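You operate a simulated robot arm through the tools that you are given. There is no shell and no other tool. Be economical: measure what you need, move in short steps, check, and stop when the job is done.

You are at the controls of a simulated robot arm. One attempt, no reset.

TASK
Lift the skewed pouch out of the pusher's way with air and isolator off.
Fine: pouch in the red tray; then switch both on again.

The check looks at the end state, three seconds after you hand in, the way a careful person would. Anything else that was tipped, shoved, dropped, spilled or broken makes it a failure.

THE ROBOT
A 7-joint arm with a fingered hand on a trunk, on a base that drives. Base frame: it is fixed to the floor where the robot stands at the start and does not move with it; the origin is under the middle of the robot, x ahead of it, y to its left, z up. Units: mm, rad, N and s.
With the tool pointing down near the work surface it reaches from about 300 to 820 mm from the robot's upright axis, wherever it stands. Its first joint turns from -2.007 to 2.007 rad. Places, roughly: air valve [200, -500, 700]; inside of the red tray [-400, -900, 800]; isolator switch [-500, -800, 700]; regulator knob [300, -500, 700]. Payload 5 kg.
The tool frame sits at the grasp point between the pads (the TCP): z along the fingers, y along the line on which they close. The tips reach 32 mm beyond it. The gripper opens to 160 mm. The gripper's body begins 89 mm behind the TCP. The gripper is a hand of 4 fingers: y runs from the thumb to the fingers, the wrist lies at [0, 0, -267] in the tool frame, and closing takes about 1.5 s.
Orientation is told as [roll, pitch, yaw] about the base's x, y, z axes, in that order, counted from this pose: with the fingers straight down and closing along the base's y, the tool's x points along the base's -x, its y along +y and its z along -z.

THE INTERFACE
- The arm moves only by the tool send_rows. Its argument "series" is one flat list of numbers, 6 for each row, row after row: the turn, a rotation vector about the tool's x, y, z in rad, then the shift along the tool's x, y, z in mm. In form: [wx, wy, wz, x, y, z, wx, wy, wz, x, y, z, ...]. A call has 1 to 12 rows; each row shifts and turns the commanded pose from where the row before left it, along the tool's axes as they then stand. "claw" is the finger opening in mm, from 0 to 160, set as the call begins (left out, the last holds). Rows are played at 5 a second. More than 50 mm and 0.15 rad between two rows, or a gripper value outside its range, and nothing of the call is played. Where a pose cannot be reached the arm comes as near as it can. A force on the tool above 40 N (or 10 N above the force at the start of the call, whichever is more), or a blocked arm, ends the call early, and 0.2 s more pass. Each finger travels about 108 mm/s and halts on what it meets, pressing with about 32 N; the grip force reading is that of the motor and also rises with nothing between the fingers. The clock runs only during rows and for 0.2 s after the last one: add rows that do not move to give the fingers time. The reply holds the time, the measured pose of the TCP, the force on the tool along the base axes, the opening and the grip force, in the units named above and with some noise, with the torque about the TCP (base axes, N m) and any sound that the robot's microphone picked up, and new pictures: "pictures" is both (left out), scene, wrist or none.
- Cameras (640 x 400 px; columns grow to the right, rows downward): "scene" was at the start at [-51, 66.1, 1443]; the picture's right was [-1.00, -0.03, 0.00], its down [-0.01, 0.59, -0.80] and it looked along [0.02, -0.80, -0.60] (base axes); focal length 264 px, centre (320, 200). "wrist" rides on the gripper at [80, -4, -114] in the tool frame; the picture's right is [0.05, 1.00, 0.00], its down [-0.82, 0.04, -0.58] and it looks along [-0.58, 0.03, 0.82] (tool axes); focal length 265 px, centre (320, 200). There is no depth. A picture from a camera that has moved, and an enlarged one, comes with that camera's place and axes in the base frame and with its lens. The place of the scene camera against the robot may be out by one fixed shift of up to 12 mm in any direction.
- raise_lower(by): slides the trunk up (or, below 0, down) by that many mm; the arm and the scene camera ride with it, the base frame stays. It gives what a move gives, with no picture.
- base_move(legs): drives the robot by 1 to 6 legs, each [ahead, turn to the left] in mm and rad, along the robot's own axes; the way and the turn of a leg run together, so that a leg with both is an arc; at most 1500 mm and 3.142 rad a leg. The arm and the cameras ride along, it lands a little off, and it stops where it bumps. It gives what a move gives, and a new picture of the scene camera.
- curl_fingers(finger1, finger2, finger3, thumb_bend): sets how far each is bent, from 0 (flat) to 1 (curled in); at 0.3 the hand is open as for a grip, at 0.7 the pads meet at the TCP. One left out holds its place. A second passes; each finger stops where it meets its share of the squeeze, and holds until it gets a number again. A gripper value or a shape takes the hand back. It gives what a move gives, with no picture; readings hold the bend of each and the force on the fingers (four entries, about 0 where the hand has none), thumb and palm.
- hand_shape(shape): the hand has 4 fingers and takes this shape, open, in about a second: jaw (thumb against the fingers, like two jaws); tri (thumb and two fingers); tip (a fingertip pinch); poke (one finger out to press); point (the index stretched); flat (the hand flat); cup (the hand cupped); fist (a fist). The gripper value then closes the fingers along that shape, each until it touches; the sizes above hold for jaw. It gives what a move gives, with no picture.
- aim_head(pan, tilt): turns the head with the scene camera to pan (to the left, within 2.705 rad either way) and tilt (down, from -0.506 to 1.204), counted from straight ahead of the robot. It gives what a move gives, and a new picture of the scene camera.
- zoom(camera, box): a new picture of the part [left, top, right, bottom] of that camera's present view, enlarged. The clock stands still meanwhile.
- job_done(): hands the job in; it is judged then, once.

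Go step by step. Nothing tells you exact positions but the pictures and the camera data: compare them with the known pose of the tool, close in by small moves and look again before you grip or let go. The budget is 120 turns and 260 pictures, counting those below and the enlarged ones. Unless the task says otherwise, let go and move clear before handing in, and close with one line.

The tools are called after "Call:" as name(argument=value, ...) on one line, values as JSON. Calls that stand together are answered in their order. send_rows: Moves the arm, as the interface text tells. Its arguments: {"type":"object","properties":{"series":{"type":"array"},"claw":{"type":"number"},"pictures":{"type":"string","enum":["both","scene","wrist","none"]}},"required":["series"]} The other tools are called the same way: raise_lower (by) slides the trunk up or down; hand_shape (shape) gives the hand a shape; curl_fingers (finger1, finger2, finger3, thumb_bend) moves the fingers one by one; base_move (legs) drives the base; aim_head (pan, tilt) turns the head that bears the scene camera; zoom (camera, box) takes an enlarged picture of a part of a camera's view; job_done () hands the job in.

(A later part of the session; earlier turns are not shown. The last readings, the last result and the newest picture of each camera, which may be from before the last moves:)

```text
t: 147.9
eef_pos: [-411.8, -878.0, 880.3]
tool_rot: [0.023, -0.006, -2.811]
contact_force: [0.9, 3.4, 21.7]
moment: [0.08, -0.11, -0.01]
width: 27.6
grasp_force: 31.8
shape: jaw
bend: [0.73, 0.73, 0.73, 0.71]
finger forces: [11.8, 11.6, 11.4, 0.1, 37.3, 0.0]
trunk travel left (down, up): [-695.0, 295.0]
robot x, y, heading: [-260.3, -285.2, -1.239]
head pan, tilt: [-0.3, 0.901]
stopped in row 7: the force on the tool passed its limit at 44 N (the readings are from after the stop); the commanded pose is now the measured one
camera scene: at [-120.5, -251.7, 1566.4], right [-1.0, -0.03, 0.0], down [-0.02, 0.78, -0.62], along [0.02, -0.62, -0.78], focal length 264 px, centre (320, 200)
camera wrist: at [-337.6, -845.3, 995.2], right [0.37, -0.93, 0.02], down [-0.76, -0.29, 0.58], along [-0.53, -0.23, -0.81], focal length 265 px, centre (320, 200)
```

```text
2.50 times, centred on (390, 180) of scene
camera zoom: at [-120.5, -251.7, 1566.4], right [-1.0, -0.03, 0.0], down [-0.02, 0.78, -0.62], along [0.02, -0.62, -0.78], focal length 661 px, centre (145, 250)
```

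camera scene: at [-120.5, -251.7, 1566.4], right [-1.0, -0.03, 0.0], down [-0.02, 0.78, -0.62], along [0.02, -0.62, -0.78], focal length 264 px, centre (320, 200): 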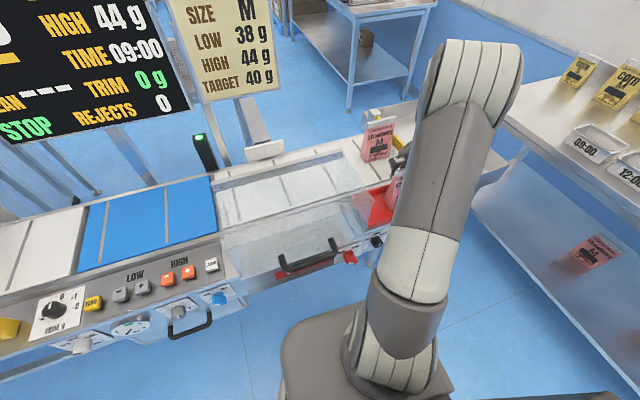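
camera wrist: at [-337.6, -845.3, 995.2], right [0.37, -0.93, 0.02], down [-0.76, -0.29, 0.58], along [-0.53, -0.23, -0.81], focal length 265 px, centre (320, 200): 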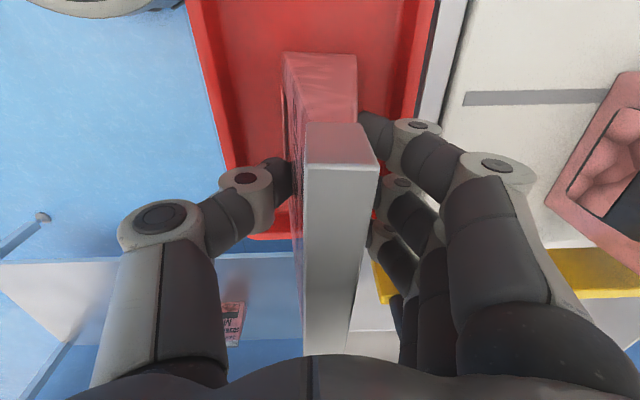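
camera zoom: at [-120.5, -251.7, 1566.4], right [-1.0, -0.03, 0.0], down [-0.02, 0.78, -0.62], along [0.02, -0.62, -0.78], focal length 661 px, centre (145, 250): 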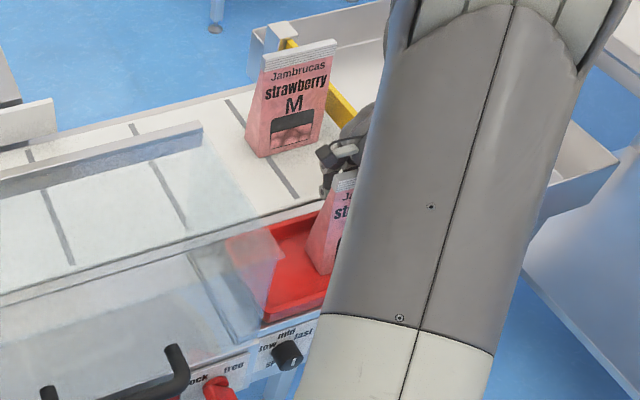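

The pouch stands on the tray floor. I relieve the pressure by 3 mm, open the fingers and check that it stands.

Call:
send_rows(series=[0, 0, 0, 0, 0, -2.5, 0, 0, 0, 0, 0, 0], pictures="none")

Call:
send_rows(series=[0, 0, 0, 0, 0, 0, 0, 0, 0, 0, 0, 0, 0, 0, 0, 0, 0, 0, 0, 0, 0, 0, 0, 0, 0, 0, 0, 0, 0, 0], claw=100, pictures="wrist")

```text
t: 148.5
eef_pos: [-412.1, -878.4, 880.6]
tool_rot: [0.021, -0.004, -2.811]
contact_force: [-1.5, -2.9, 14.5]
moment: [-0.14, -0.05, 0.04]
width: 27.5
grasp_force: 32.1
shape: jaw
bend: [0.73, 0.73, 0.73, 0.71]
finger forces: [12.1, 12.1, 11.8, 0.0, 33.2, 0.1]
trunk travel left (down, up): [-695.0, 295.0]
robot x, y, heading: [-254.5, -281.5, -1.237]
head pan, tilt: [-0.3, 0.901]
```

```text
t: 149.7
eef_pos: [-411.5, -878.1, 881.3]
tool_rot: [0.019, -0.001, -2.812]
contact_force: [0.5, -0.2, -0.4]
moment: [-0.03, 0.03, -0.04]
width: 99.8
grasp_force: 0.1
shape: jaw
bend: [0.71, 0.71, 0.71, 0.68]
finger forces: [0.0, 0.0, 0.0, 0.0, 0.0, 0.0]
trunk travel left (down, up): [-695.0, 295.0]
robot x, y, heading: [-260.4, -281.3, -1.239]
head pan, tilt: [-0.3, 0.901]
camera wrist: at [-337.5, -845.6, 994.9], right [0.37, -0.93, 0.02], down [-0.76, -0.29, 0.58], along [-0.53, -0.23, -0.81], focal length 265 px, centre (320, 200)
```

wrist: 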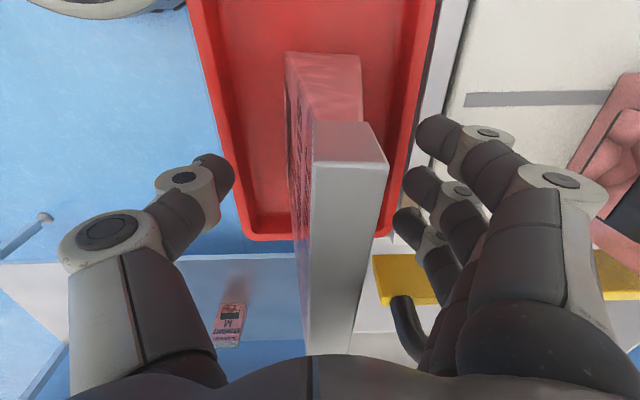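

The pouch stands freely in the tray. I lift straight up.

Call:
raise_lower(by=250)

Call:
send_rows(series=[0, 0, 0, 0, 0, 0], pictures="both")

```text
t: 152.3
eef_pos: [-411.9, -877.4, 1131.9]
tool_rot: [0.019, -0.002, -2.812]
contact_force: [-0.6, 0.2, 0.7]
moment: [0.0, 0.03, -0.01]
width: 99.5
grasp_force: 0.1
shape: jaw
bend: [0.71, 0.71, 0.71, 0.68]
finger forces: [0.0, 0.1, 0.1, 0.1, 0.0, 0.0]
trunk travel left (down, up): [-945.0, 45.0]
robot x, y, heading: [-258.1, -284.3, -1.243]
head pan, tilt: [-0.3, 0.901]
```

```text
t: 152.7
eef_pos: [-412.8, -877.3, 1130.3]
tool_rot: [0.02, -0.002, -2.811]
contact_force: [-0.8, -0.1, 0.6]
moment: [0.01, -0.02, 0.03]
width: 99.9
grasp_force: 0.1
shape: jaw
bend: [0.71, 0.71, 0.71, 0.68]
finger forces: [0.0, 0.1, 0.0, 0.1, 0.0, 0.1]
trunk travel left (down, up): [-945.0, 45.0]
robot x, y, heading: [-258.0, -281.0, -1.24]
head pan, tilt: [-0.3, 0.901]
camera scene: at [-121.1, -254.0, 1816.4], right [-1.0, -0.03, 0.0], down [-0.02, 0.78, -0.62], along [0.02, -0.62, -0.78], focal length 264 px, centre (320, 200)
camera wrist: at [-337.6, -845.6, 1244.9], right [0.37, -0.93, 0.02], down [-0.76, -0.29, 0.58], along [-0.53, -0.23, -0.81], focal length 265 px, centre (320, 200)
```

scene: 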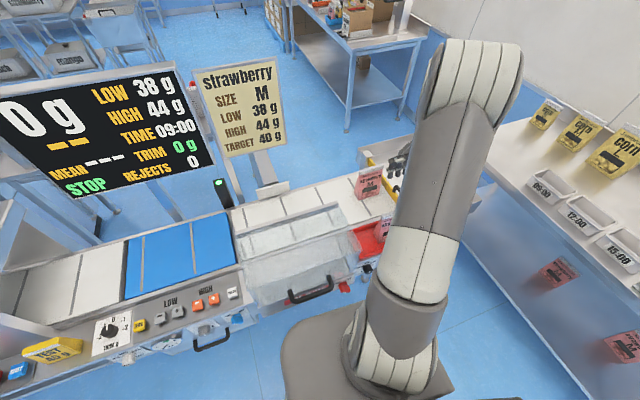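
wrist: 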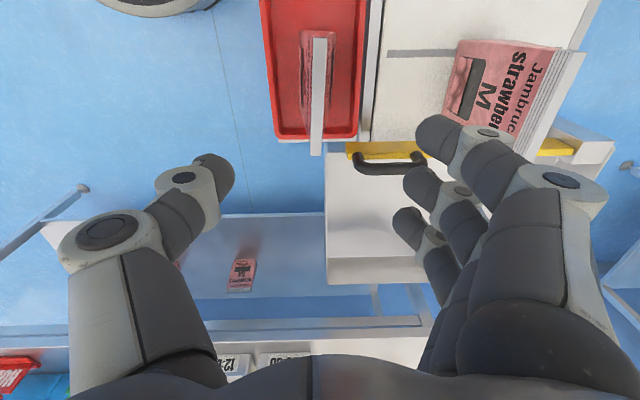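

Done: pouch in tray, other pouch untouched. Now back the base off 370 mm and re-form the knob posture (hand horizontal).

Call:
base_move(legs=[[-370, 0]])

Call:
send_rows(series=[0, 0, 0, 42, 8, 0, 0, 0, 0, 42, 8, 0, 0, 0, 0, 42, 8, 0, 0, 0, 0, 42, 8, 0, 0, 0, 0, 42, 8, 0, 0, 0, 0, 42, 8, 0, 0, 0, 0, 42, 8, 0, 0, 0, 0, 42, 8, 0], claw=90, pictures="none")

Call:
send_rows(series=[-0.1428, 0, 0, 0, 0, 0, -0.1428, 0, 0, 0, 0, 0, -0.1428, 0, 0, 0, 0, 0, -0.1428, 0, 0, 0, 0, 0, -0.1428, 0, 0, 0, 0, 0, -0.1428, 0, 0, 0, 0, 0, -0.1428, 0, 0, 0, 0, 0, -0.1428, 0, 0, 0, 0, 0, -0.1428, 0, 0, 0, 0, 0, -0.1428, 0, 0, 0, 0, 0, -0.1428, 0, 0, 0, 0, 0], pictures="both")

```text
t: 155.0
eef_pos: [-531.3, -526.8, 1131.9]
tool_rot: [0.021, -0.002, -2.807]
contact_force: [0.1, 0.1, -0.1]
moment: [-0.01, 0.0, 0.02]
width: 99.5
grasp_force: 0.1
shape: jaw
bend: [0.71, 0.71, 0.71, 0.68]
finger forces: [0.0, 0.0, 0.0, 0.0, 0.0, 0.0]
trunk travel left (down, up): [-945.0, 45.0]
robot x, y, heading: [-381.0, 68.4, -1.238]
head pan, tilt: [-0.3, 0.901]
camera scene: at [-242.5, 98.0, 1816.4], right [-1.0, -0.03, 0.0], down [-0.03, 0.78, -0.62], along [0.02, -0.62, -0.78], focal length 264 px, centre (320, 200)
```

scene: 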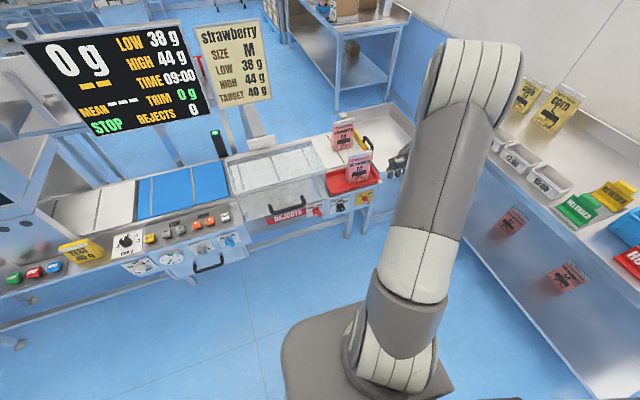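

```text
t: 156.8
eef_pos: [-190.6, -476.7, 1133.3]
tool_rot: [0.019, -0.003, -2.807]
contact_force: [-0.6, -0.2, -0.9]
moment: [0.02, 0.02, 0.01]
width: 91.0
grasp_force: 0.1
shape: jaw
bend: [0.71, 0.71, 0.71, 0.7]
finger forces: [0.0, 0.1, 0.0, 0.1, 0.0, 0.1]
trunk travel left (down, up): [-945.0, 45.0]
robot x, y, heading: [-377.4, 65.6, -1.236]
head pan, tilt: [-0.3, 0.901]
```

```text
t: 159.2
eef_pos: [-189.1, -488.6, 1127.9]
tool_rot: [1.59, -0.001, -2.809]
contact_force: [0.0, -0.2, 0.5]
moment: [0.01, -0.02, 0.04]
width: 90.5
grasp_force: 0.1
shape: jaw
bend: [0.72, 0.72, 0.72, 0.7]
finger forces: [0.0, 0.0, 0.0, 0.0, 0.0, 0.0]
out of reach, approached as far as the arm can: row 7, 8
trunk travel left (down, up): [-945.0, 45.0]
robot x, y, heading: [-381.6, 70.1, -1.236]
head pan, tilt: [-0.3, 0.901]
camera scene: at [-244.1, 95.5, 1816.7], right [-1.0, -0.03, 0.0], down [-0.03, 0.78, -0.62], along [0.02, -0.62, -0.78], focal length 264 px, centre (320, 200)
camera wrist: at [-150.8, -355.5, 1122.1], right [0.04, 0.04, 1.0], down [-0.96, 0.28, 0.03], along [-0.28, -0.96, 0.05], focal length 265 px, centre (320, 200)
```

scene: 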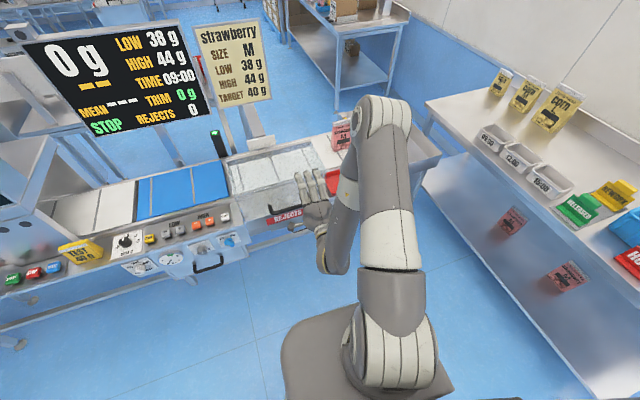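
wrist: 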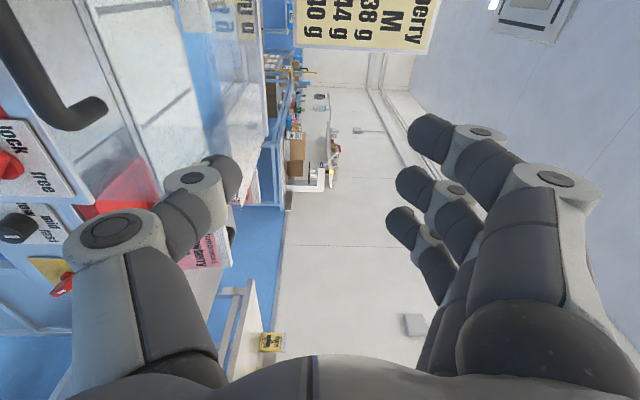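

Now roll the hand to −45° (matching the bar at "off") and drive right 358 mm to the isolator station.

Call:
send_rows(series=[0, 0, 0.131, 0, 0, 0, 0, 0, 0.131, 0, 0, 0, 0, 0, 0.131, 0, 0, 0, 0, 0, 0.131, 0, 0, 0, 0, 0, 0.131, 0, 0, 0, 0, 0, 0.131, 0, 0, 0], pictures="none")

Call:
base_move(legs=[[0, -1.571], [358, 0], [0, 1.571]])

Call:
raise_lower(by=-400)

Call:
send_rows(series=[0, 0, 0, 0, 0, 0], pictures="both")

```text
t: 160.6
eef_pos: [-189.8, -487.8, 1129.0]
tool_rot: [1.598, 0.786, -2.788]
contact_force: [-0.4, -0.3, -0.8]
moment: [0.01, -0.02, 0.03]
width: 90.3
grasp_force: 0.0
shape: jaw
bend: [0.72, 0.72, 0.72, 0.7]
finger forces: [0.0, 0.0, 0.0, 0.0, 0.0, 0.0]
trunk travel left (down, up): [-945.0, 45.0]
robot x, y, heading: [-382.1, 66.5, -1.238]
head pan, tilt: [-0.3, 0.901]
```

```text
t: 170.6
eef_pos: [-506.5, -605.0, 1128.7]
tool_rot: [1.599, 0.783, -2.75]
contact_force: [-0.4, 0.1, -0.5]
moment: [0.01, -0.03, 0.0]
width: 90.4
grasp_force: 0.1
shape: jaw
bend: [0.72, 0.72, 0.72, 0.7]
finger forces: [0.0, 0.1, 0.0, 0.1, 0.0, 0.1]
trunk travel left (down, up): [-945.0, 45.0]
robot x, y, heading: [-715.4, -59.4, -1.196]
head pan, tilt: [-0.3, 0.901]
camera scene: at [-580.3, -23.8, 1816.4], right [-1.0, -0.07, 0.0], down [-0.06, 0.78, -0.62], along [0.04, -0.62, -0.78], focal length 264 px, centre (320, 200)
```

scene: 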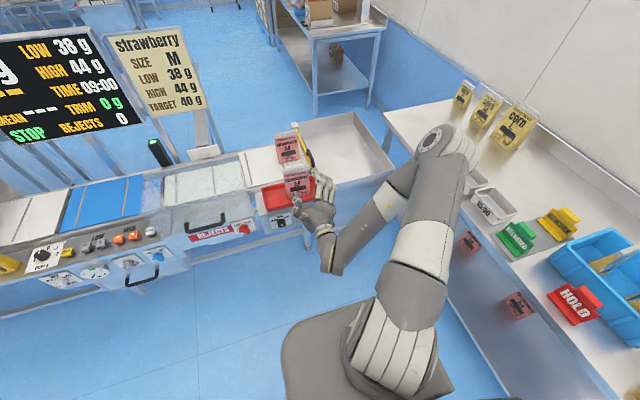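

```text
t: 174.4
eef_pos: [-505.5, -604.5, 728.9]
tool_rot: [1.599, 0.784, -2.751]
contact_force: [0.1, 0.3, -0.2]
moment: [-0.01, 0.03, 0.04]
width: 90.4
grasp_force: 0.1
shape: jaw
bend: [0.72, 0.72, 0.72, 0.7]
finger forces: [0.0, 0.0, 0.0, 0.1, 0.0, 0.0]
trunk travel left (down, up): [-545.0, 445.0]
robot x, y, heading: [-717.5, -56.5, -1.196]
head pan, tilt: [-0.3, 0.901]
```

```text
t: 174.8
eef_pos: [-505.9, -605.1, 728.8]
tool_rot: [1.599, 0.785, -2.75]
contact_force: [-0.7, 0.0, 0.9]
moment: [0.04, -0.03, 0.03]
width: 90.3
grasp_force: 0.0
shape: jaw
bend: [0.72, 0.72, 0.72, 0.7]
finger forces: [0.0, 0.0, 0.1, 0.1, 0.0, 0.1]
trunk travel left (down, up): [-545.0, 445.0]
robot x, y, heading: [-715.0, -57.8, -1.198]
head pan, tilt: [-0.3, 0.901]
camera scene: at [-580.6, -23.8, 1416.4], right [-1.0, -0.07, 0.0], down [-0.06, 0.78, -0.62], along [0.04, -0.62, -0.78], focal length 264 px, centre (320, 200)
camera wrist: at [-491.2, -477.1, 780.6], right [-0.63, -0.23, 0.74], down [-0.77, 0.31, -0.56], along [-0.1, -0.92, -0.37], focal length 265 px, centre (320, 200)
```

scene: 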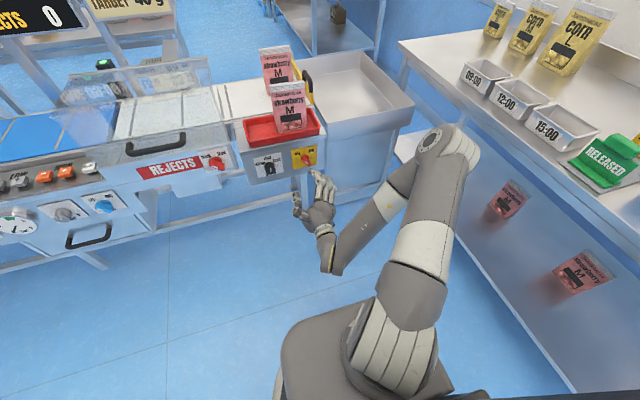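
wrist: 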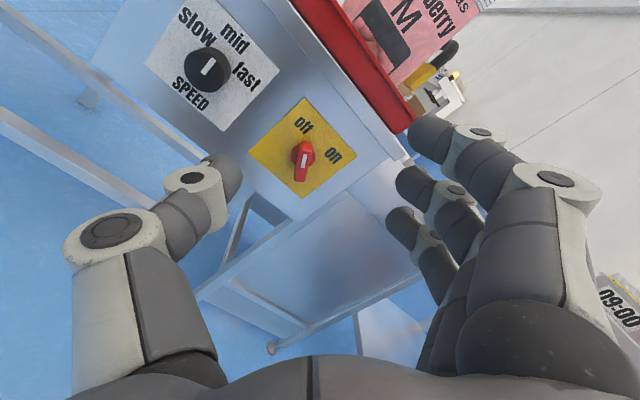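

The arm is in a better configuration now. I square the base by −0.04, lower 70, and shift right 16 mm.

Call:
base_move(legs=[[0, -0.04]])

Call:
raise_lower(by=-70)

Call:
send_rows(series=[0.014, -0.014, 0, -11.3, 11.3, 0, 0, 0, 0, 0, 0, 40, 0, 0, 0, 0, 0, 40, 0, 0, 0, 0, 0, 0], pictures="wrist")

Call:
zoom(camera="wrist", box=[180, 20, 480, 207])

```text
t: 175.6
eef_pos: [-527.4, -613.5, 728.6]
tool_rot: [1.6, 0.782, -2.789]
contact_force: [0.4, 0.3, 0.1]
moment: [0.01, -0.03, -0.01]
width: 90.5
grasp_force: 0.1
shape: jaw
bend: [0.72, 0.72, 0.72, 0.7]
finger forces: [0.0, 0.0, 0.0, 0.1, 0.0, 0.0]
trunk travel left (down, up): [-545.0, 445.0]
robot x, y, heading: [-717.4, -60.4, -1.236]
head pan, tilt: [-0.3, 0.901]
camera scene: at [-579.1, -29.0, 1416.4], right [-1.0, -0.03, 0.0], down [-0.03, 0.78, -0.62], along [0.02, -0.62, -0.78], focal length 264 px, centre (320, 200)
```

scene: 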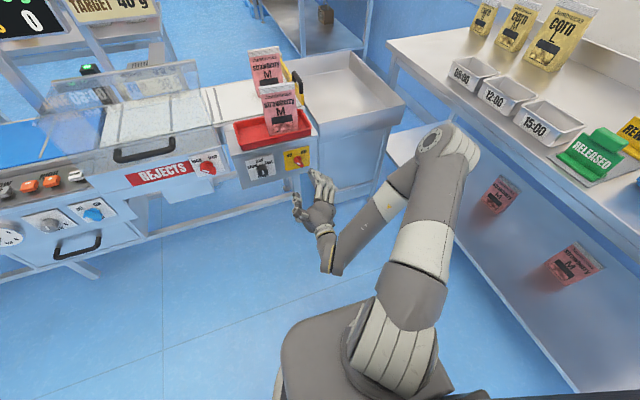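

```text
t: 176.7
eef_pos: [-527.3, -613.1, 658.5]
tool_rot: [1.601, 0.783, -2.788]
contact_force: [-0.1, 0.6, -0.5]
moment: [0.02, 0.0, 0.02]
width: 90.3
grasp_force: 0.1
shape: jaw
bend: [0.72, 0.72, 0.72, 0.7]
finger forces: [0.1, 0.1, 0.0, 0.1, 0.1, 0.0]
trunk travel left (down, up): [-475.0, 515.0]
robot x, y, heading: [-716.0, -58.7, -1.236]
head pan, tilt: [-0.3, 0.901]
```

```text
t: 177.7
eef_pos: [-516.0, -696.1, 659.5]
tool_rot: [1.57, 0.785, -2.809]
contact_force: [-0.1, -0.1, -0.1]
moment: [0.01, -0.01, 0.01]
width: 90.5
grasp_force: 0.1
shape: jaw
bend: [0.72, 0.72, 0.72, 0.7]
finger forces: [0.0, 0.1, 0.0, 0.0, 0.1, 0.1]
trunk travel left (down, up): [-475.0, 515.0]
robot x, y, heading: [-716.7, -57.3, -1.239]
head pan, tilt: [-0.3, 0.901]
camera wrist: at [-497.0, -568.8, 714.1], right [-0.63, -0.22, 0.74], down [-0.76, 0.35, -0.55], along [-0.14, -0.91, -0.39], focal length 265 px, centre (320, 200)
```

wrist: 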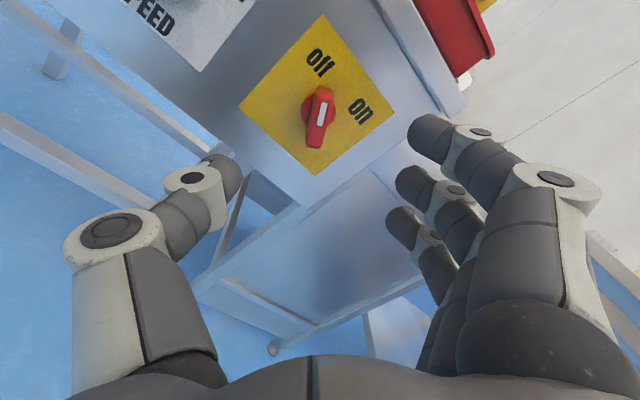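

```text
2.13 times, centred on (330, 114) of wrist
camera zoom: at [-497.0, -568.8, 714.1], right [-0.63, -0.22, 0.74], down [-0.76, 0.35, -0.55], along [-0.14, -0.91, -0.39], focal length 566 px, centre (299, 384)
```

zoom: 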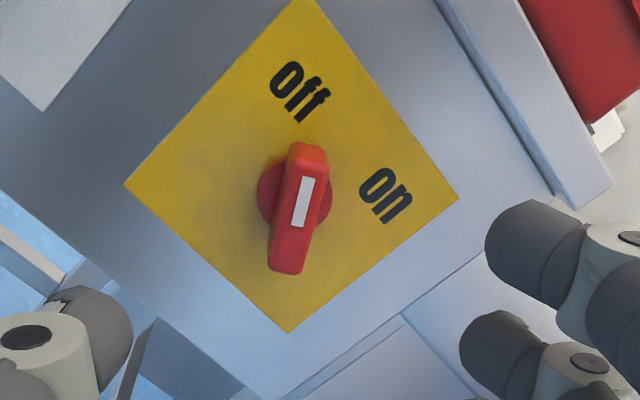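

On axis. Align roll by 0.08, advance 105 mm to the earlier grip point, and close.

Call:
send_rows(series=[0, 0, 0.08, 0, 0, 35, 0, 0, 0, 0, 0, 35, 0, 0, 0, 0, 0, 34, 0, 0, 0, 0, 0, 0], pictures="none")

Call:
send_rows(series=[0, 0, 0, 0, 0, 0, 0, 0, 0, 0, 0, 0, 0, 0, 0, 0, 0, 0, 0, 0, 0, 0, 0, 0, 0, 0, 0, 0, 0, 0, 0, 0, 0, 0, 0, 0, 0, 0, 0, 0, 0, 0], claw=5, pictures="wrist")

```text
t: 178.7
eef_pos: [-481.5, -791.5, 659.1]
tool_rot: [1.571, 0.866, -2.811]
contact_force: [0.4, 0.8, 0.2]
moment: [0.01, 0.03, -0.02]
width: 90.3
grasp_force: 0.0
shape: jaw
bend: [0.72, 0.72, 0.72, 0.7]
finger forces: [0.1, 0.0, 0.0, 0.0, 0.1, 0.0]
trunk travel left (down, up): [-475.0, 515.0]
robot x, y, heading: [-715.8, -59.5, -1.239]
head pan, tilt: [-0.3, 0.901]
```

```text
t: 180.3
eef_pos: [-482.7, -791.9, 659.9]
tool_rot: [1.571, 0.863, -2.81]
contact_force: [2.5, -4.1, 0.8]
moment: [-0.02, -0.01, -0.04]
width: 8.3
grasp_force: 32.4
shape: jaw
bend: [0.71, 0.71, 0.71, 0.7]
finger forces: [10.1, 10.0, 8.5, 0.0, 28.1, 0.0]
trunk travel left (down, up): [-475.0, 515.0]
robot x, y, heading: [-717.9, -57.2, -1.238]
head pan, tilt: [-0.3, 0.901]
camera wrist: at [-466.8, -666.8, 718.1], right [-0.69, -0.24, 0.69], down [-0.72, 0.36, -0.59], along [-0.11, -0.9, -0.42], focal length 265 px, centre (320, 200)
```

wrist: 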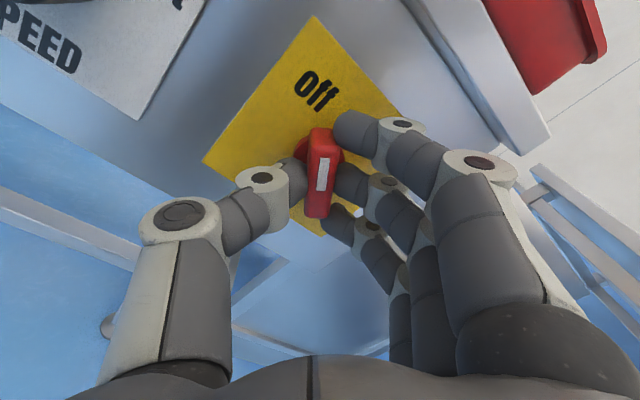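

Gripped. Turning to "on" (+z).

Call:
send_rows(series=[0, 0, 0.14, 0, 0, 0, 0, 0, 0.14, 0, 0, 0, 0, 0, 0.14, 0, 0, 0, 0, 0, 0.14, 0, 0, 0, 0, 0, 0.14, 0, 0, 0, 0, 0, 0.14, 0, 0, 0], pictures="none")

Call:
send_rows(series=[0, 0, 0.14, 0, 0, 0, 0, 0, 0.14, 0, 0, 0, 0, 0, 0.14, 0, 0, 0, 0, 0, 0.14, 0, 0, 0, 0, 0, 0.14, 0, 0, 0, 0, 0, 0.14, 0, 0, 0], pictures="wrist")

```text
t: 181.7
eef_pos: [-481.7, -792.1, 659.5]
tool_rot: [-1.571, 1.434, 0.333]
contact_force: [3.0, 3.3, 4.8]
moment: [0.14, 0.1, 0.16]
width: 7.8
grasp_force: 32.2
shape: jaw
bend: [0.71, 0.71, 0.71, 0.7]
finger forces: [9.9, 9.9, 10.2, 0.1, 33.9, 0.0]
trunk travel left (down, up): [-475.0, 515.0]
robot x, y, heading: [-720.0, -61.5, -1.238]
head pan, tilt: [-0.3, 0.901]
```

```text
t: 183.1
eef_pos: [-479.2, -792.2, 660.9]
tool_rot: [-1.564, 0.632, 0.352]
contact_force: [-0.1, 9.5, -10.8]
moment: [0.25, 0.25, -0.12]
width: 9.3
grasp_force: 32.1
shape: jaw
bend: [0.72, 0.71, 0.71, 0.71]
finger forces: [14.6, 15.8, 13.1, 0.0, 29.9, 0.0]
trunk travel left (down, up): [-475.0, 515.0]
robot x, y, heading: [-715.8, -54.0, -1.235]
head pan, tilt: [-0.3, 0.901]
stopped in row 6: the force on the tool passed its limit at 51 N (the readings are from after the stop); the commanded pose is now the measured one
camera wrist: at [-576.1, -708.0, 712.8], right [-0.6, -0.21, -0.78], down [0.4, 0.76, -0.51], along [0.7, -0.61, -0.37], focal length 265 px, centre (320, 200)
```

wrist: 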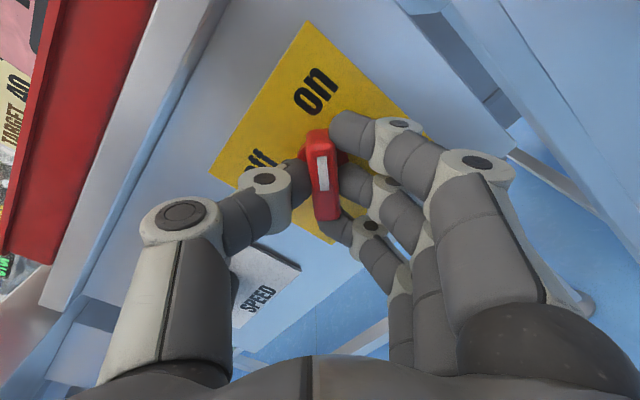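

The knob hit its "on" stop. Release and back out to verify.

Call:
send_rows(series=[0, 0, 0, 0, 0, 0, 0, 0, 0, 0, 0, 0, 0, 0, 0, 0, 0, 0, 0, 0, 0, 0, 0, 0, 0, 0, 0, 0, 0, 0, 0, 0, 0, 0, 0, -30, 0, 0, 0, 0, 0, -40, 0, 0, 0, 0, 0, -40], claw=90, pictures="both")

Call:
zoom(camera="wrist", box=[180, 20, 480, 207])

```text
t: 184.9
eef_pos: [-527.4, -698.5, 679.4]
tool_rot: [-1.597, 0.725, 0.337]
contact_force: [0.5, -0.2, 0.2]
moment: [-0.01, -0.03, -0.01]
width: 89.3
grasp_force: 0.1
shape: jaw
bend: [0.72, 0.72, 0.72, 0.7]
finger forces: [0.1, 0.0, 0.0, 0.0, 0.0, 0.0]
trunk travel left (down, up): [-475.0, 515.0]
robot x, y, heading: [-716.0, -60.0, -1.234]
head pan, tilt: [-0.3, 0.901]
camera scene: at [-579.0, -28.9, 1346.4], right [-1.0, -0.03, 0.0], down [-0.03, 0.78, -0.62], along [0.02, -0.62, -0.78], focal length 264 px, centre (320, 200)
camera wrist: at [-620.7, -611.0, 734.2], right [-0.65, -0.26, -0.71], down [0.35, 0.73, -0.58], along [0.67, -0.63, -0.39], focal length 265 px, centre (320, 200)
```

scene: 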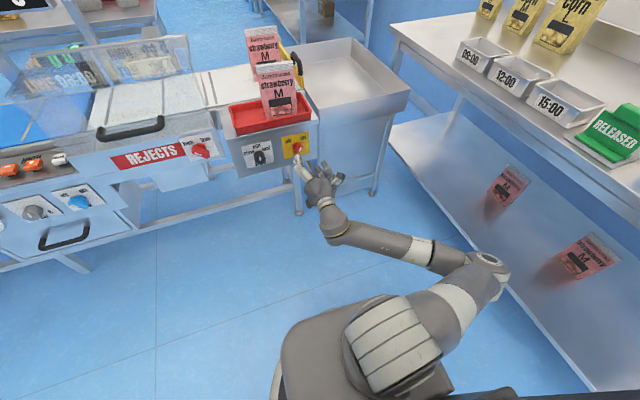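
wrist: 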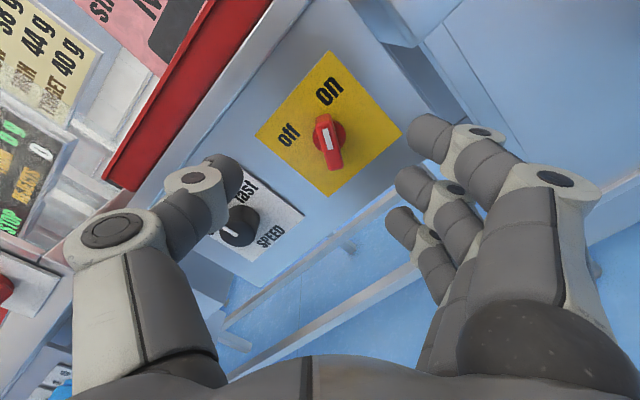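

```text
2.13 times, centred on (330, 114) of wrist
camera zoom: at [-620.7, -611.0, 734.2], right [-0.65, -0.26, -0.71], down [0.35, 0.73, -0.58], along [0.67, -0.63, -0.39], focal length 566 px, centre (299, 384)
```

zoom: 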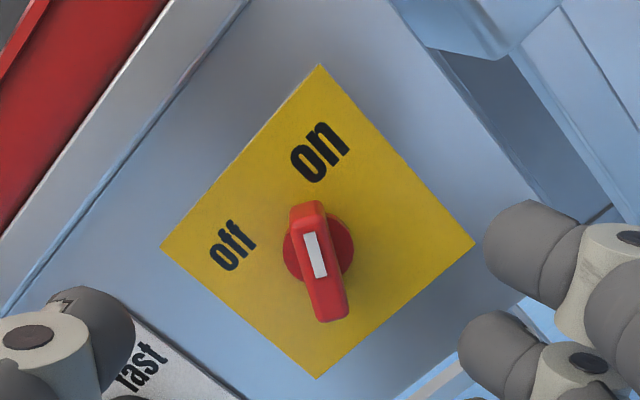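

Isolator is on the "on" side but ~9° shy of its original angle (the hand drifted on release). I realign, regrip and nudge it home.

Call:
send_rows(series=[0, 0, -0.11, 0, 0, 0, 0, 0, -0.11, 0, 0, 0, 0, 0, 0, -18, 12, 0, 0, 0, 0, 0, 0, 30, 0, 0, 0, 0, 0, 30, 0, 0, 0, 0, 0, 0], pictures="wrist")

Call:
zoom(camera="wrist", box=[180, 40, 480, 227])

```text
t: 186.1
eef_pos: [-540.1, -752.7, 661.5]
tool_rot: [-1.609, 0.997, 0.293]
contact_force: [-0.1, 0.5, -0.5]
moment: [0.0, -0.02, 0.0]
width: 89.6
grasp_force: 0.1
shape: jaw
bend: [0.72, 0.72, 0.72, 0.7]
finger forces: [0.1, 0.0, 0.0, 0.1, 0.0, 0.0]
trunk travel left (down, up): [-475.0, 515.0]
robot x, y, heading: [-718.9, -55.0, -1.234]
head pan, tilt: [-0.3, 0.901]
stopped in row 5: the arm was blocked; the commanded pose is now the measured one
camera wrist: at [-614.1, -656.6, 729.2], right [-0.82, -0.29, -0.5], down [0.21, 0.66, -0.72], along [0.54, -0.69, -0.48], focal length 265 px, centre (320, 200)
```

wrist: 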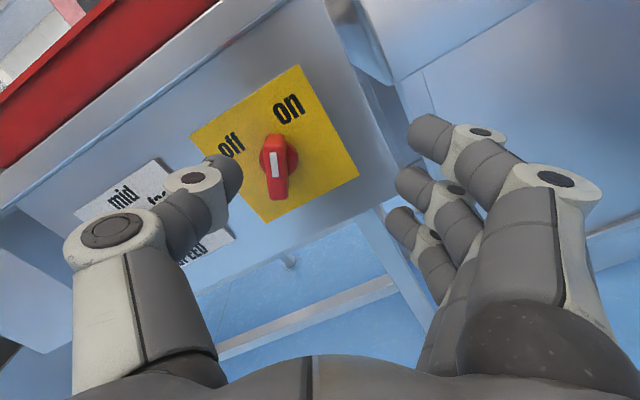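

```text
2.13 times, centred on (330, 134) of wrist
camera zoom: at [-614.1, -656.6, 729.2], right [-0.82, -0.29, -0.5], down [0.21, 0.66, -0.72], along [0.54, -0.69, -0.48], focal length 566 px, centre (299, 342)
```

zoom: 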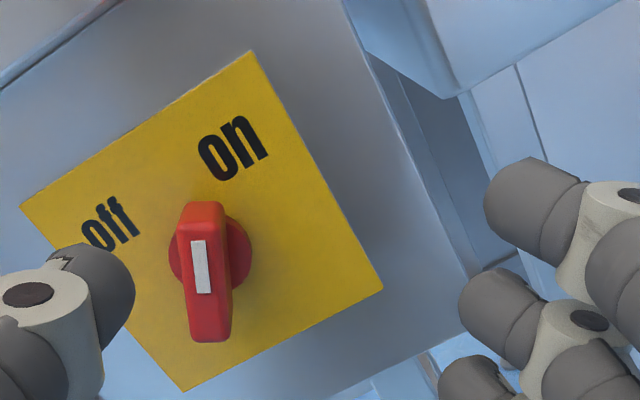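

The arm reported being blocked; let me look at where its elbow is before moving on.

Call:
aim_head(pan=-0.6, tilt=0.95)

```text
t: 186.9
eef_pos: [-540.1, -752.3, 660.9]
tool_rot: [-1.606, 0.994, 0.293]
contact_force: [-0.5, -0.9, -0.4]
moment: [0.02, 0.0, 0.04]
width: 89.5
grasp_force: 0.1
shape: jaw
bend: [0.72, 0.72, 0.72, 0.7]
finger forces: [0.0, 0.1, 0.1, 0.1, 0.1, 0.1]
trunk travel left (down, up): [-475.0, 515.0]
robot x, y, heading: [-714.6, -58.6, -1.24]
head pan, tilt: [-0.6, 0.949]
camera scene: at [-601.0, -23.2, 1342.8], right [-0.96, 0.26, 0.0], down [0.21, 0.78, -0.58], along [-0.15, -0.56, -0.81], focal length 264 px, centre (320, 200)
```

scene: 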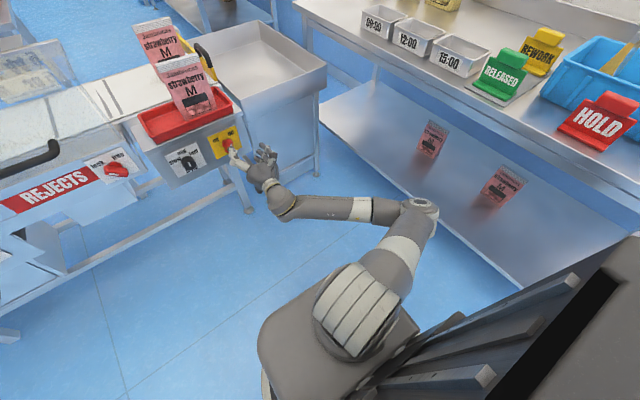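

The elbow is low and out to the right—an awkward configuration, though clear of the bench. I retract, raise the hand with the arm, and lower the trunk in exchange, as it was for the first turn.

Call:
send_rows(series=[0, 0, 0, 0, 0, -45, 0, 0, 0, 0, 0, -45, 0, 0, 0, 37.8, -24.5, 0, 0, 0, 0, 37.8, -24.5, 0, 0, 0, 0, 37.8, -24.5, 0, 0, 0, 0, 37.8, -24.5, 0, 0, 0, 0, 37.8, -24.5, 0, 0, 0, 0, 37.8, -24.5, 0, 0, 0, 0, 37.8, -24.5, 0, 0, 0, 0, 37.8, -24.5, 0], pictures="scene")

```text
t: 189.1
eef_pos: [-567.9, -661.5, 1018.2]
tool_rot: [-1.605, 0.992, 0.297]
contact_force: [-0.1, -0.5, 0.5]
moment: [0.01, 0.01, 0.05]
width: 89.5
grasp_force: 0.1
shape: jaw
bend: [0.72, 0.72, 0.72, 0.7]
finger forces: [0.1, 0.0, 0.1, 0.1, 0.0, 0.1]
trunk travel left (down, up): [-475.0, 515.0]
robot x, y, heading: [-716.5, -57.7, -1.238]
head pan, tilt: [-0.6, 0.949]
camera scene: at [-601.0, -23.4, 1342.7], right [-0.96, 0.26, 0.0], down [0.21, 0.78, -0.58], along [-0.15, -0.56, -0.81], focal length 264 px, centre (320, 200)
```

scene: 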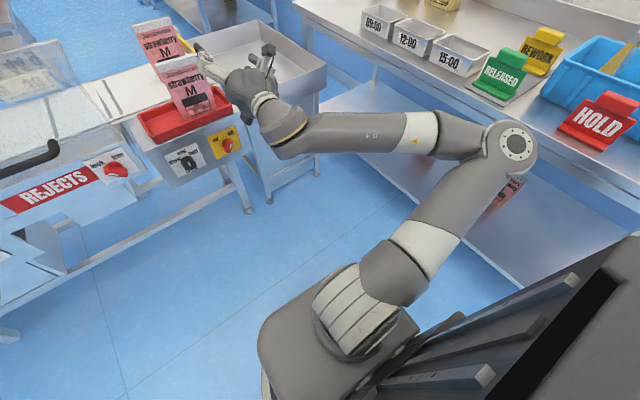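

Call:
raise_lower(by=-355)

Call:
send_rows(series=[0, 0, 0, -20.7, -31.9, 0, 0, 0, 0, 0, 0, 40, 0, 0, 0, 0, 0, 0], pictures="wrist")

Call:
zoom(camera="wrist", box=[180, 20, 480, 207])

```text
t: 192.5
eef_pos: [-567.5, -662.2, 664.7]
tool_rot: [-1.607, 0.994, 0.296]
contact_force: [-0.2, -0.1, -0.8]
moment: [0.02, 0.01, 0.03]
width: 89.7
grasp_force: 0.0
shape: jaw
bend: [0.72, 0.72, 0.72, 0.7]
finger forces: [0.1, 0.0, 0.1, 0.1, 0.0, 0.0]
trunk travel left (down, up): [-120.0, 870.0]
robot x, y, heading: [-713.3, -57.9, -1.239]
head pan, tilt: [-0.6, 0.949]
```

```text
t: 193.3
eef_pos: [-519.8, -685.6, 664.4]
tool_rot: [-1.607, 0.994, 0.297]
contact_force: [-0.8, 0.4, 0.6]
moment: [0.0, -0.01, -0.01]
width: 89.8
grasp_force: 0.0
shape: jaw
bend: [0.72, 0.72, 0.72, 0.7]
finger forces: [0.0, 0.0, 0.0, 0.0, 0.0, 0.1]
trunk travel left (down, up): [-120.0, 870.0]
robot x, y, heading: [-716.7, -55.5, -1.242]
head pan, tilt: [-0.6, 0.949]
camera wrist: at [-594.1, -589.8, 732.0], right [-0.82, -0.28, -0.5], down [0.21, 0.66, -0.72], along [0.54, -0.69, -0.48], focal length 265 px, centre (320, 200)
```

wrist: 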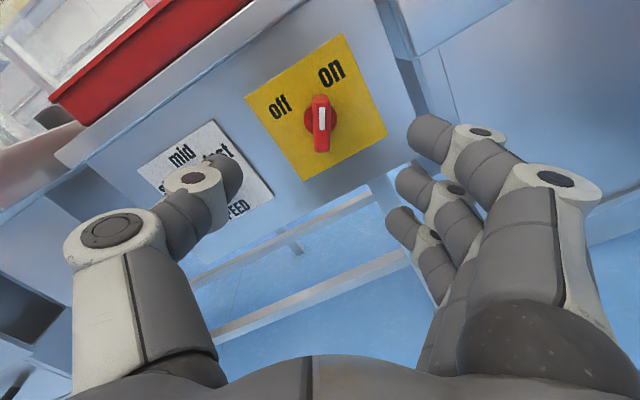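

```text
2.13 times, centred on (330, 114) of wrist
camera zoom: at [-594.1, -589.8, 732.0], right [-0.82, -0.28, -0.5], down [0.21, 0.66, -0.72], along [0.54, -0.69, -0.48], focal length 566 px, centre (299, 384)
```

zoom: 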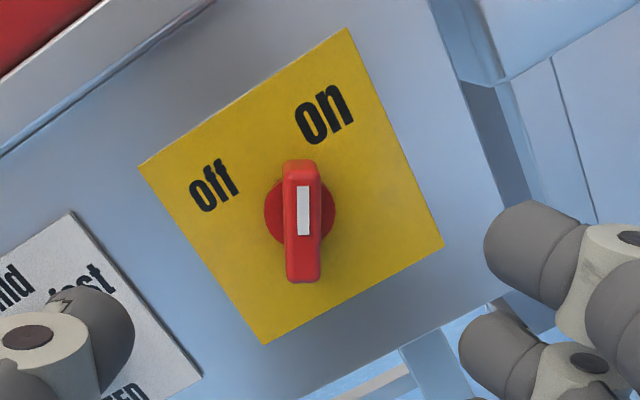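

On axis and aligned. Advance, grip and turn +0.35.

Call:
send_rows(series=[0, 0, 0, -4, 2, 37, 0, 0, 0, 0, 0, 37, 0, 0, 0, 0, 0, 33, 0, 0, 0, 0, 0, 0], pictures="none")

Call:
send_rows(series=[0, 0, 0, 0, 0, 0, 0, 0, 0, 0, 0, 0, 0, 0, 0, 0, 0, 0, 0, 0, 0, 0, 0, 0, 0, 0, 0, 0, 0, 0, 0, 0, 0, 0, 0, 0, 0, 0, 0, 0, 0, 0], claw=5, pictures="wrist")

```text
t: 194.3
eef_pos: [-484.9, -789.3, 662.1]
tool_rot: [-1.607, 0.995, 0.295]
contact_force: [-0.4, -1.5, 0.7]
moment: [-0.01, 0.0, 0.0]
width: 90.0
grasp_force: 0.1
shape: jaw
bend: [0.72, 0.72, 0.72, 0.7]
finger forces: [0.0, 0.0, 0.0, 0.1, 0.1, 0.1]
trunk travel left (down, up): [-120.0, 870.0]
robot x, y, heading: [-715.4, -58.4, -1.241]
head pan, tilt: [-0.6, 0.949]
```

```text
t: 195.9
eef_pos: [-484.8, -789.6, 663.7]
tool_rot: [-1.608, 0.995, 0.293]
contact_force: [6.4, -7.5, 6.2]
moment: [-0.11, -0.05, -0.02]
width: 5.6
grasp_force: 32.1
shape: jaw
bend: [0.7, 0.71, 0.72, 0.7]
finger forces: [1.8, 12.5, 8.1, 0.0, 27.9, 0.1]
trunk travel left (down, up): [-120.0, 870.0]
robot x, y, heading: [-717.4, -55.9, -1.238]
head pan, tilt: [-0.6, 0.949]
camera wrist: at [-559.6, -692.8, 731.2], right [-0.82, -0.29, -0.5], down [0.21, 0.66, -0.72], along [0.54, -0.69, -0.48], focal length 265 px, centre (320, 200)
```

wrist: 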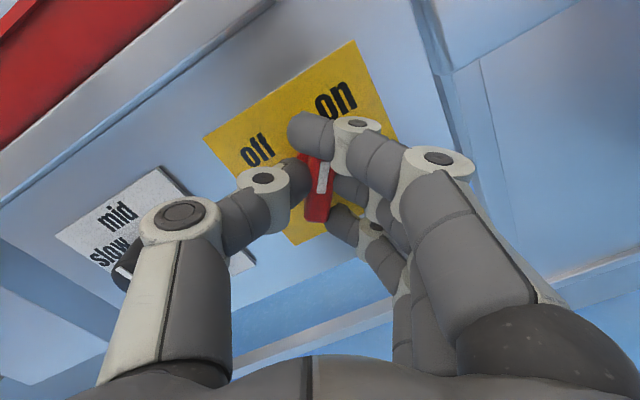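

Call:
send_rows(series=[0, 0, 0.1, 0, 0, 0, 0, 0, 0.1, 0, 0, 0, 0, 0, 0, 0, 0, 0], pictures="wrist")

Call:
send_rows(series=[0, 0, 0, 0, 0, 0, 0, 0, 0, 0, 0, 0, 0, 0, 0, 0, 0, 0, 0, 0, 0, 0, 0, 0, 0, 0, 0, 0, 0, 0, 0, 0, 0, 0, 0, -30, 0, 0, 0, 0, 0, -40, 0, 0, 0, 0, 0, -40], claw=90, pictures="wrist")

Call:
zoom(camera="wrist", box=[180, 20, 480, 207])

```text
t: 196.7
eef_pos: [-486.4, -788.0, 661.2]
tool_rot: [-1.599, 0.794, 0.304]
contact_force: [4.3, -7.1, 6.9]
moment: [-0.15, 0.27, -0.03]
width: 5.3
grasp_force: 32.4
shape: jaw
bend: [0.71, 0.71, 0.71, 0.7]
finger forces: [0.9, 11.6, 11.3, 0.0, 27.2, 0.0]
trunk travel left (down, up): [-120.0, 870.0]
robot x, y, heading: [-717.5, -59.8, -1.234]
head pan, tilt: [-0.6, 0.949]
camera wrist: at [-572.5, -697.1, 721.3], right [-0.71, -0.25, -0.66], down [0.33, 0.71, -0.62], along [0.63, -0.66, -0.42], focal length 265 px, centre (320, 200)
```

wrist: 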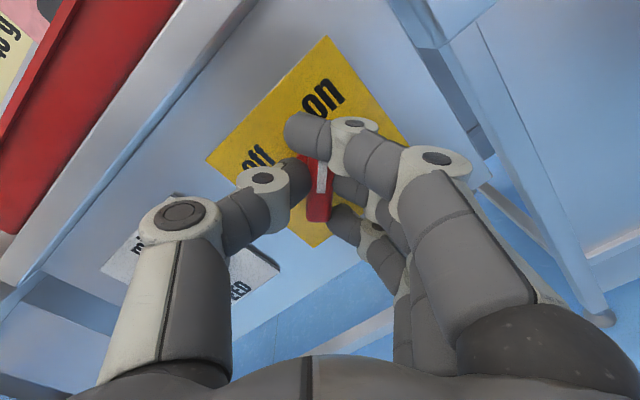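

```text
t: 198.5
eef_pos: [-519.7, -684.8, 660.3]
tool_rot: [-1.599, 0.793, 0.305]
contact_force: [0.6, 0.2, -0.7]
moment: [-0.02, -0.01, -0.04]
width: 89.3
grasp_force: 0.1
shape: jaw
bend: [0.71, 0.72, 0.72, 0.7]
finger forces: [0.1, 0.0, 0.0, 0.0, 0.0, 0.0]
trunk travel left (down, up): [-120.0, 870.0]
robot x, y, heading: [-717.7, -60.0, -1.23]
head pan, tilt: [-0.6, 0.949]
camera wrist: at [-607.0, -593.2, 719.6], right [-0.7, -0.25, -0.66], down [0.33, 0.71, -0.62], along [0.63, -0.66, -0.42], focal length 265 px, centre (320, 200)
```

wrist: 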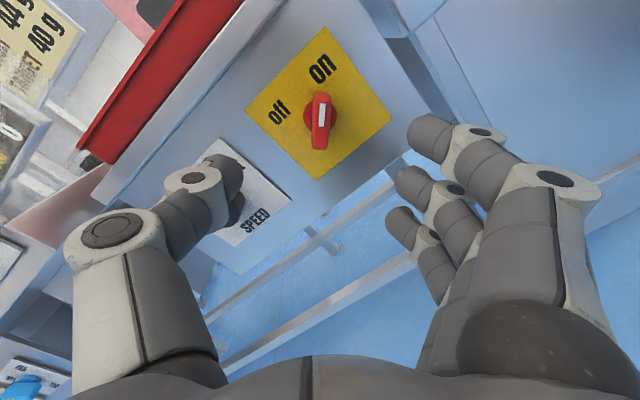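

```text
2.13 times, centred on (330, 114) of wrist
camera zoom: at [-607.0, -593.2, 719.6], right [-0.7, -0.25, -0.66], down [0.33, 0.71, -0.62], along [0.63, -0.66, -0.42], focal length 566 px, centre (299, 384)
```

zoom: 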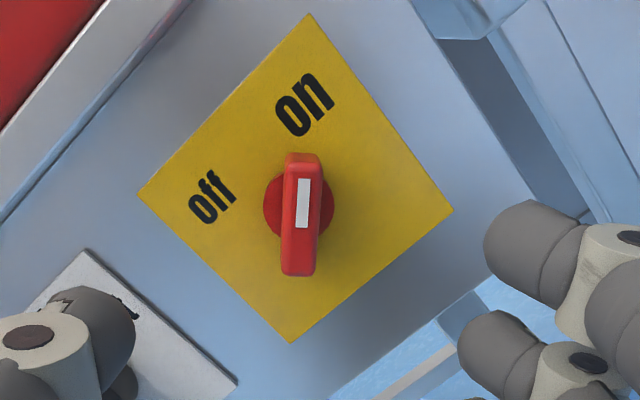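

Isolator is fully back at "on" (~46°). Now on to the air valve: back off, roll the hand to −40°, shift the base left 736 mm.

Call:
send_rows(series=[0, 0, 0, 0, 0, -40, 0, 0, 0, 0, 0, -30, 0, 0, -0.148, 0, 0, 0, 0, 0, -0.148, 0, 0, 0, 0, 0, -0.148, 0, 0, 0, 0, 0, -0.148, 0, 0, 0, 0, 0, -0.148, 0, 0, 0, 0, 0, -0.148, 0, 0, 0, 0, 0, -0.148, 0, 0, 0, 0, 0, -0.148, 0, 0, 0, 0, 0, -0.148, 0, 0, 0, 0, 0, -0.148, 0, 0, 0], pictures="none")

Call:
raise_lower(by=150)

Call:
base_move(legs=[[0, 1.571], [736, 0], [0, -1.571]])

Call:
aim_head(pan=0.1, tilt=0.75)

```text
t: 201.1
eef_pos: [-542.6, -621.2, 659.6]
tool_rot: [1.6, 0.864, -2.794]
contact_force: [-0.1, 0.7, 0.9]
moment: [-0.05, 0.01, 0.03]
width: 89.2
grasp_force: 0.0
shape: jaw
bend: [0.71, 0.72, 0.72, 0.7]
finger forces: [0.0, 0.0, 0.0, 0.1, 0.0, 0.0]
out of reach, approached as far as the arm can: row 4
trunk travel left (down, up): [-120.0, 870.0]
robot x, y, heading: [-717.9, -57.8, -1.235]
head pan, tilt: [-0.6, 0.949]
```

```text
t: 202.9
eef_pos: [-542.4, -621.3, 810.4]
tool_rot: [1.6, 0.868, -2.792]
contact_force: [0.6, 0.3, 1.6]
moment: [0.0, -0.03, -0.01]
width: 89.4
grasp_force: 0.1
shape: jaw
bend: [0.71, 0.72, 0.72, 0.7]
finger forces: [0.0, 0.0, 0.0, 0.1, 0.0, 0.1]
trunk travel left (down, up): [-270.0, 720.0]
robot x, y, heading: [-720.5, -53.9, -1.235]
head pan, tilt: [-0.6, 0.949]
```

```text
t: 214.6
eef_pos: [173.7, -356.4, 811.6]
tool_rot: [1.601, 0.868, -2.761]
contact_force: [0.3, 0.0, -0.1]
moment: [-0.01, 0.0, 0.01]
width: 89.5
grasp_force: 0.0
shape: jaw
bend: [0.71, 0.72, 0.72, 0.7]
finger forces: [0.0, 0.0, 0.0, 0.0, 0.0, 0.0]
trunk travel left (down, up): [-270.0, 720.0]
robot x, y, heading: [-22.4, 202.8, -1.203]
head pan, tilt: [-0.6, 0.949]
camera scene: at [93.5, 238.6, 1137.8], right [-0.97, 0.23, 0.0], down [0.19, 0.79, -0.58], along [-0.13, -0.57, -0.81], focal length 264 px, centre (320, 200)
```

scene: 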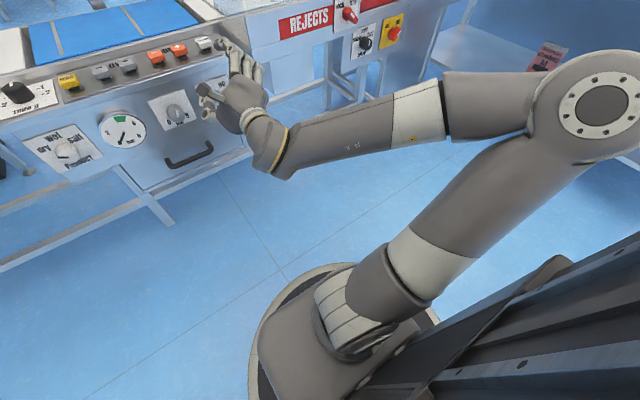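

```text
t: 215.7
eef_pos: [173.0, -356.2, 810.1]
tool_rot: [1.6, 0.867, -2.761]
contact_force: [0.4, 0.8, -0.9]
moment: [0.02, -0.01, 0.04]
width: 89.5
grasp_force: 0.1
shape: jaw
bend: [0.71, 0.72, 0.72, 0.7]
finger forces: [0.1, 0.1, 0.1, 0.0, 0.0, 0.1]
trunk travel left (down, up): [-270.0, 720.0]
robot x, y, heading: [-20.3, 202.1, -1.203]
head pan, tilt: [0.099, 0.75]
camera scene: at [147.6, 235.3, 1153.3], right [-0.89, -0.45, 0.0], down [-0.31, 0.61, -0.73], along [0.33, -0.65, -0.68], focal length 264 px, centre (320, 200)
```

scene: 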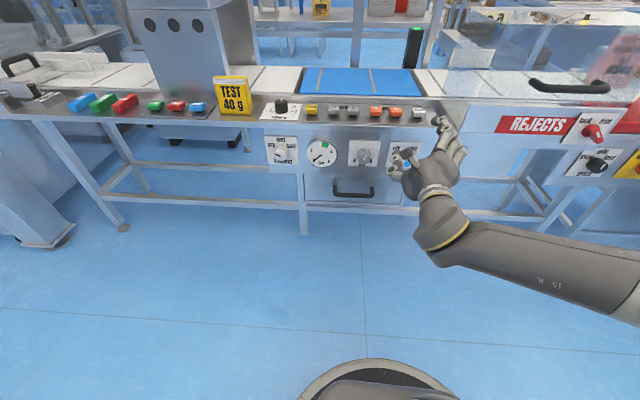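

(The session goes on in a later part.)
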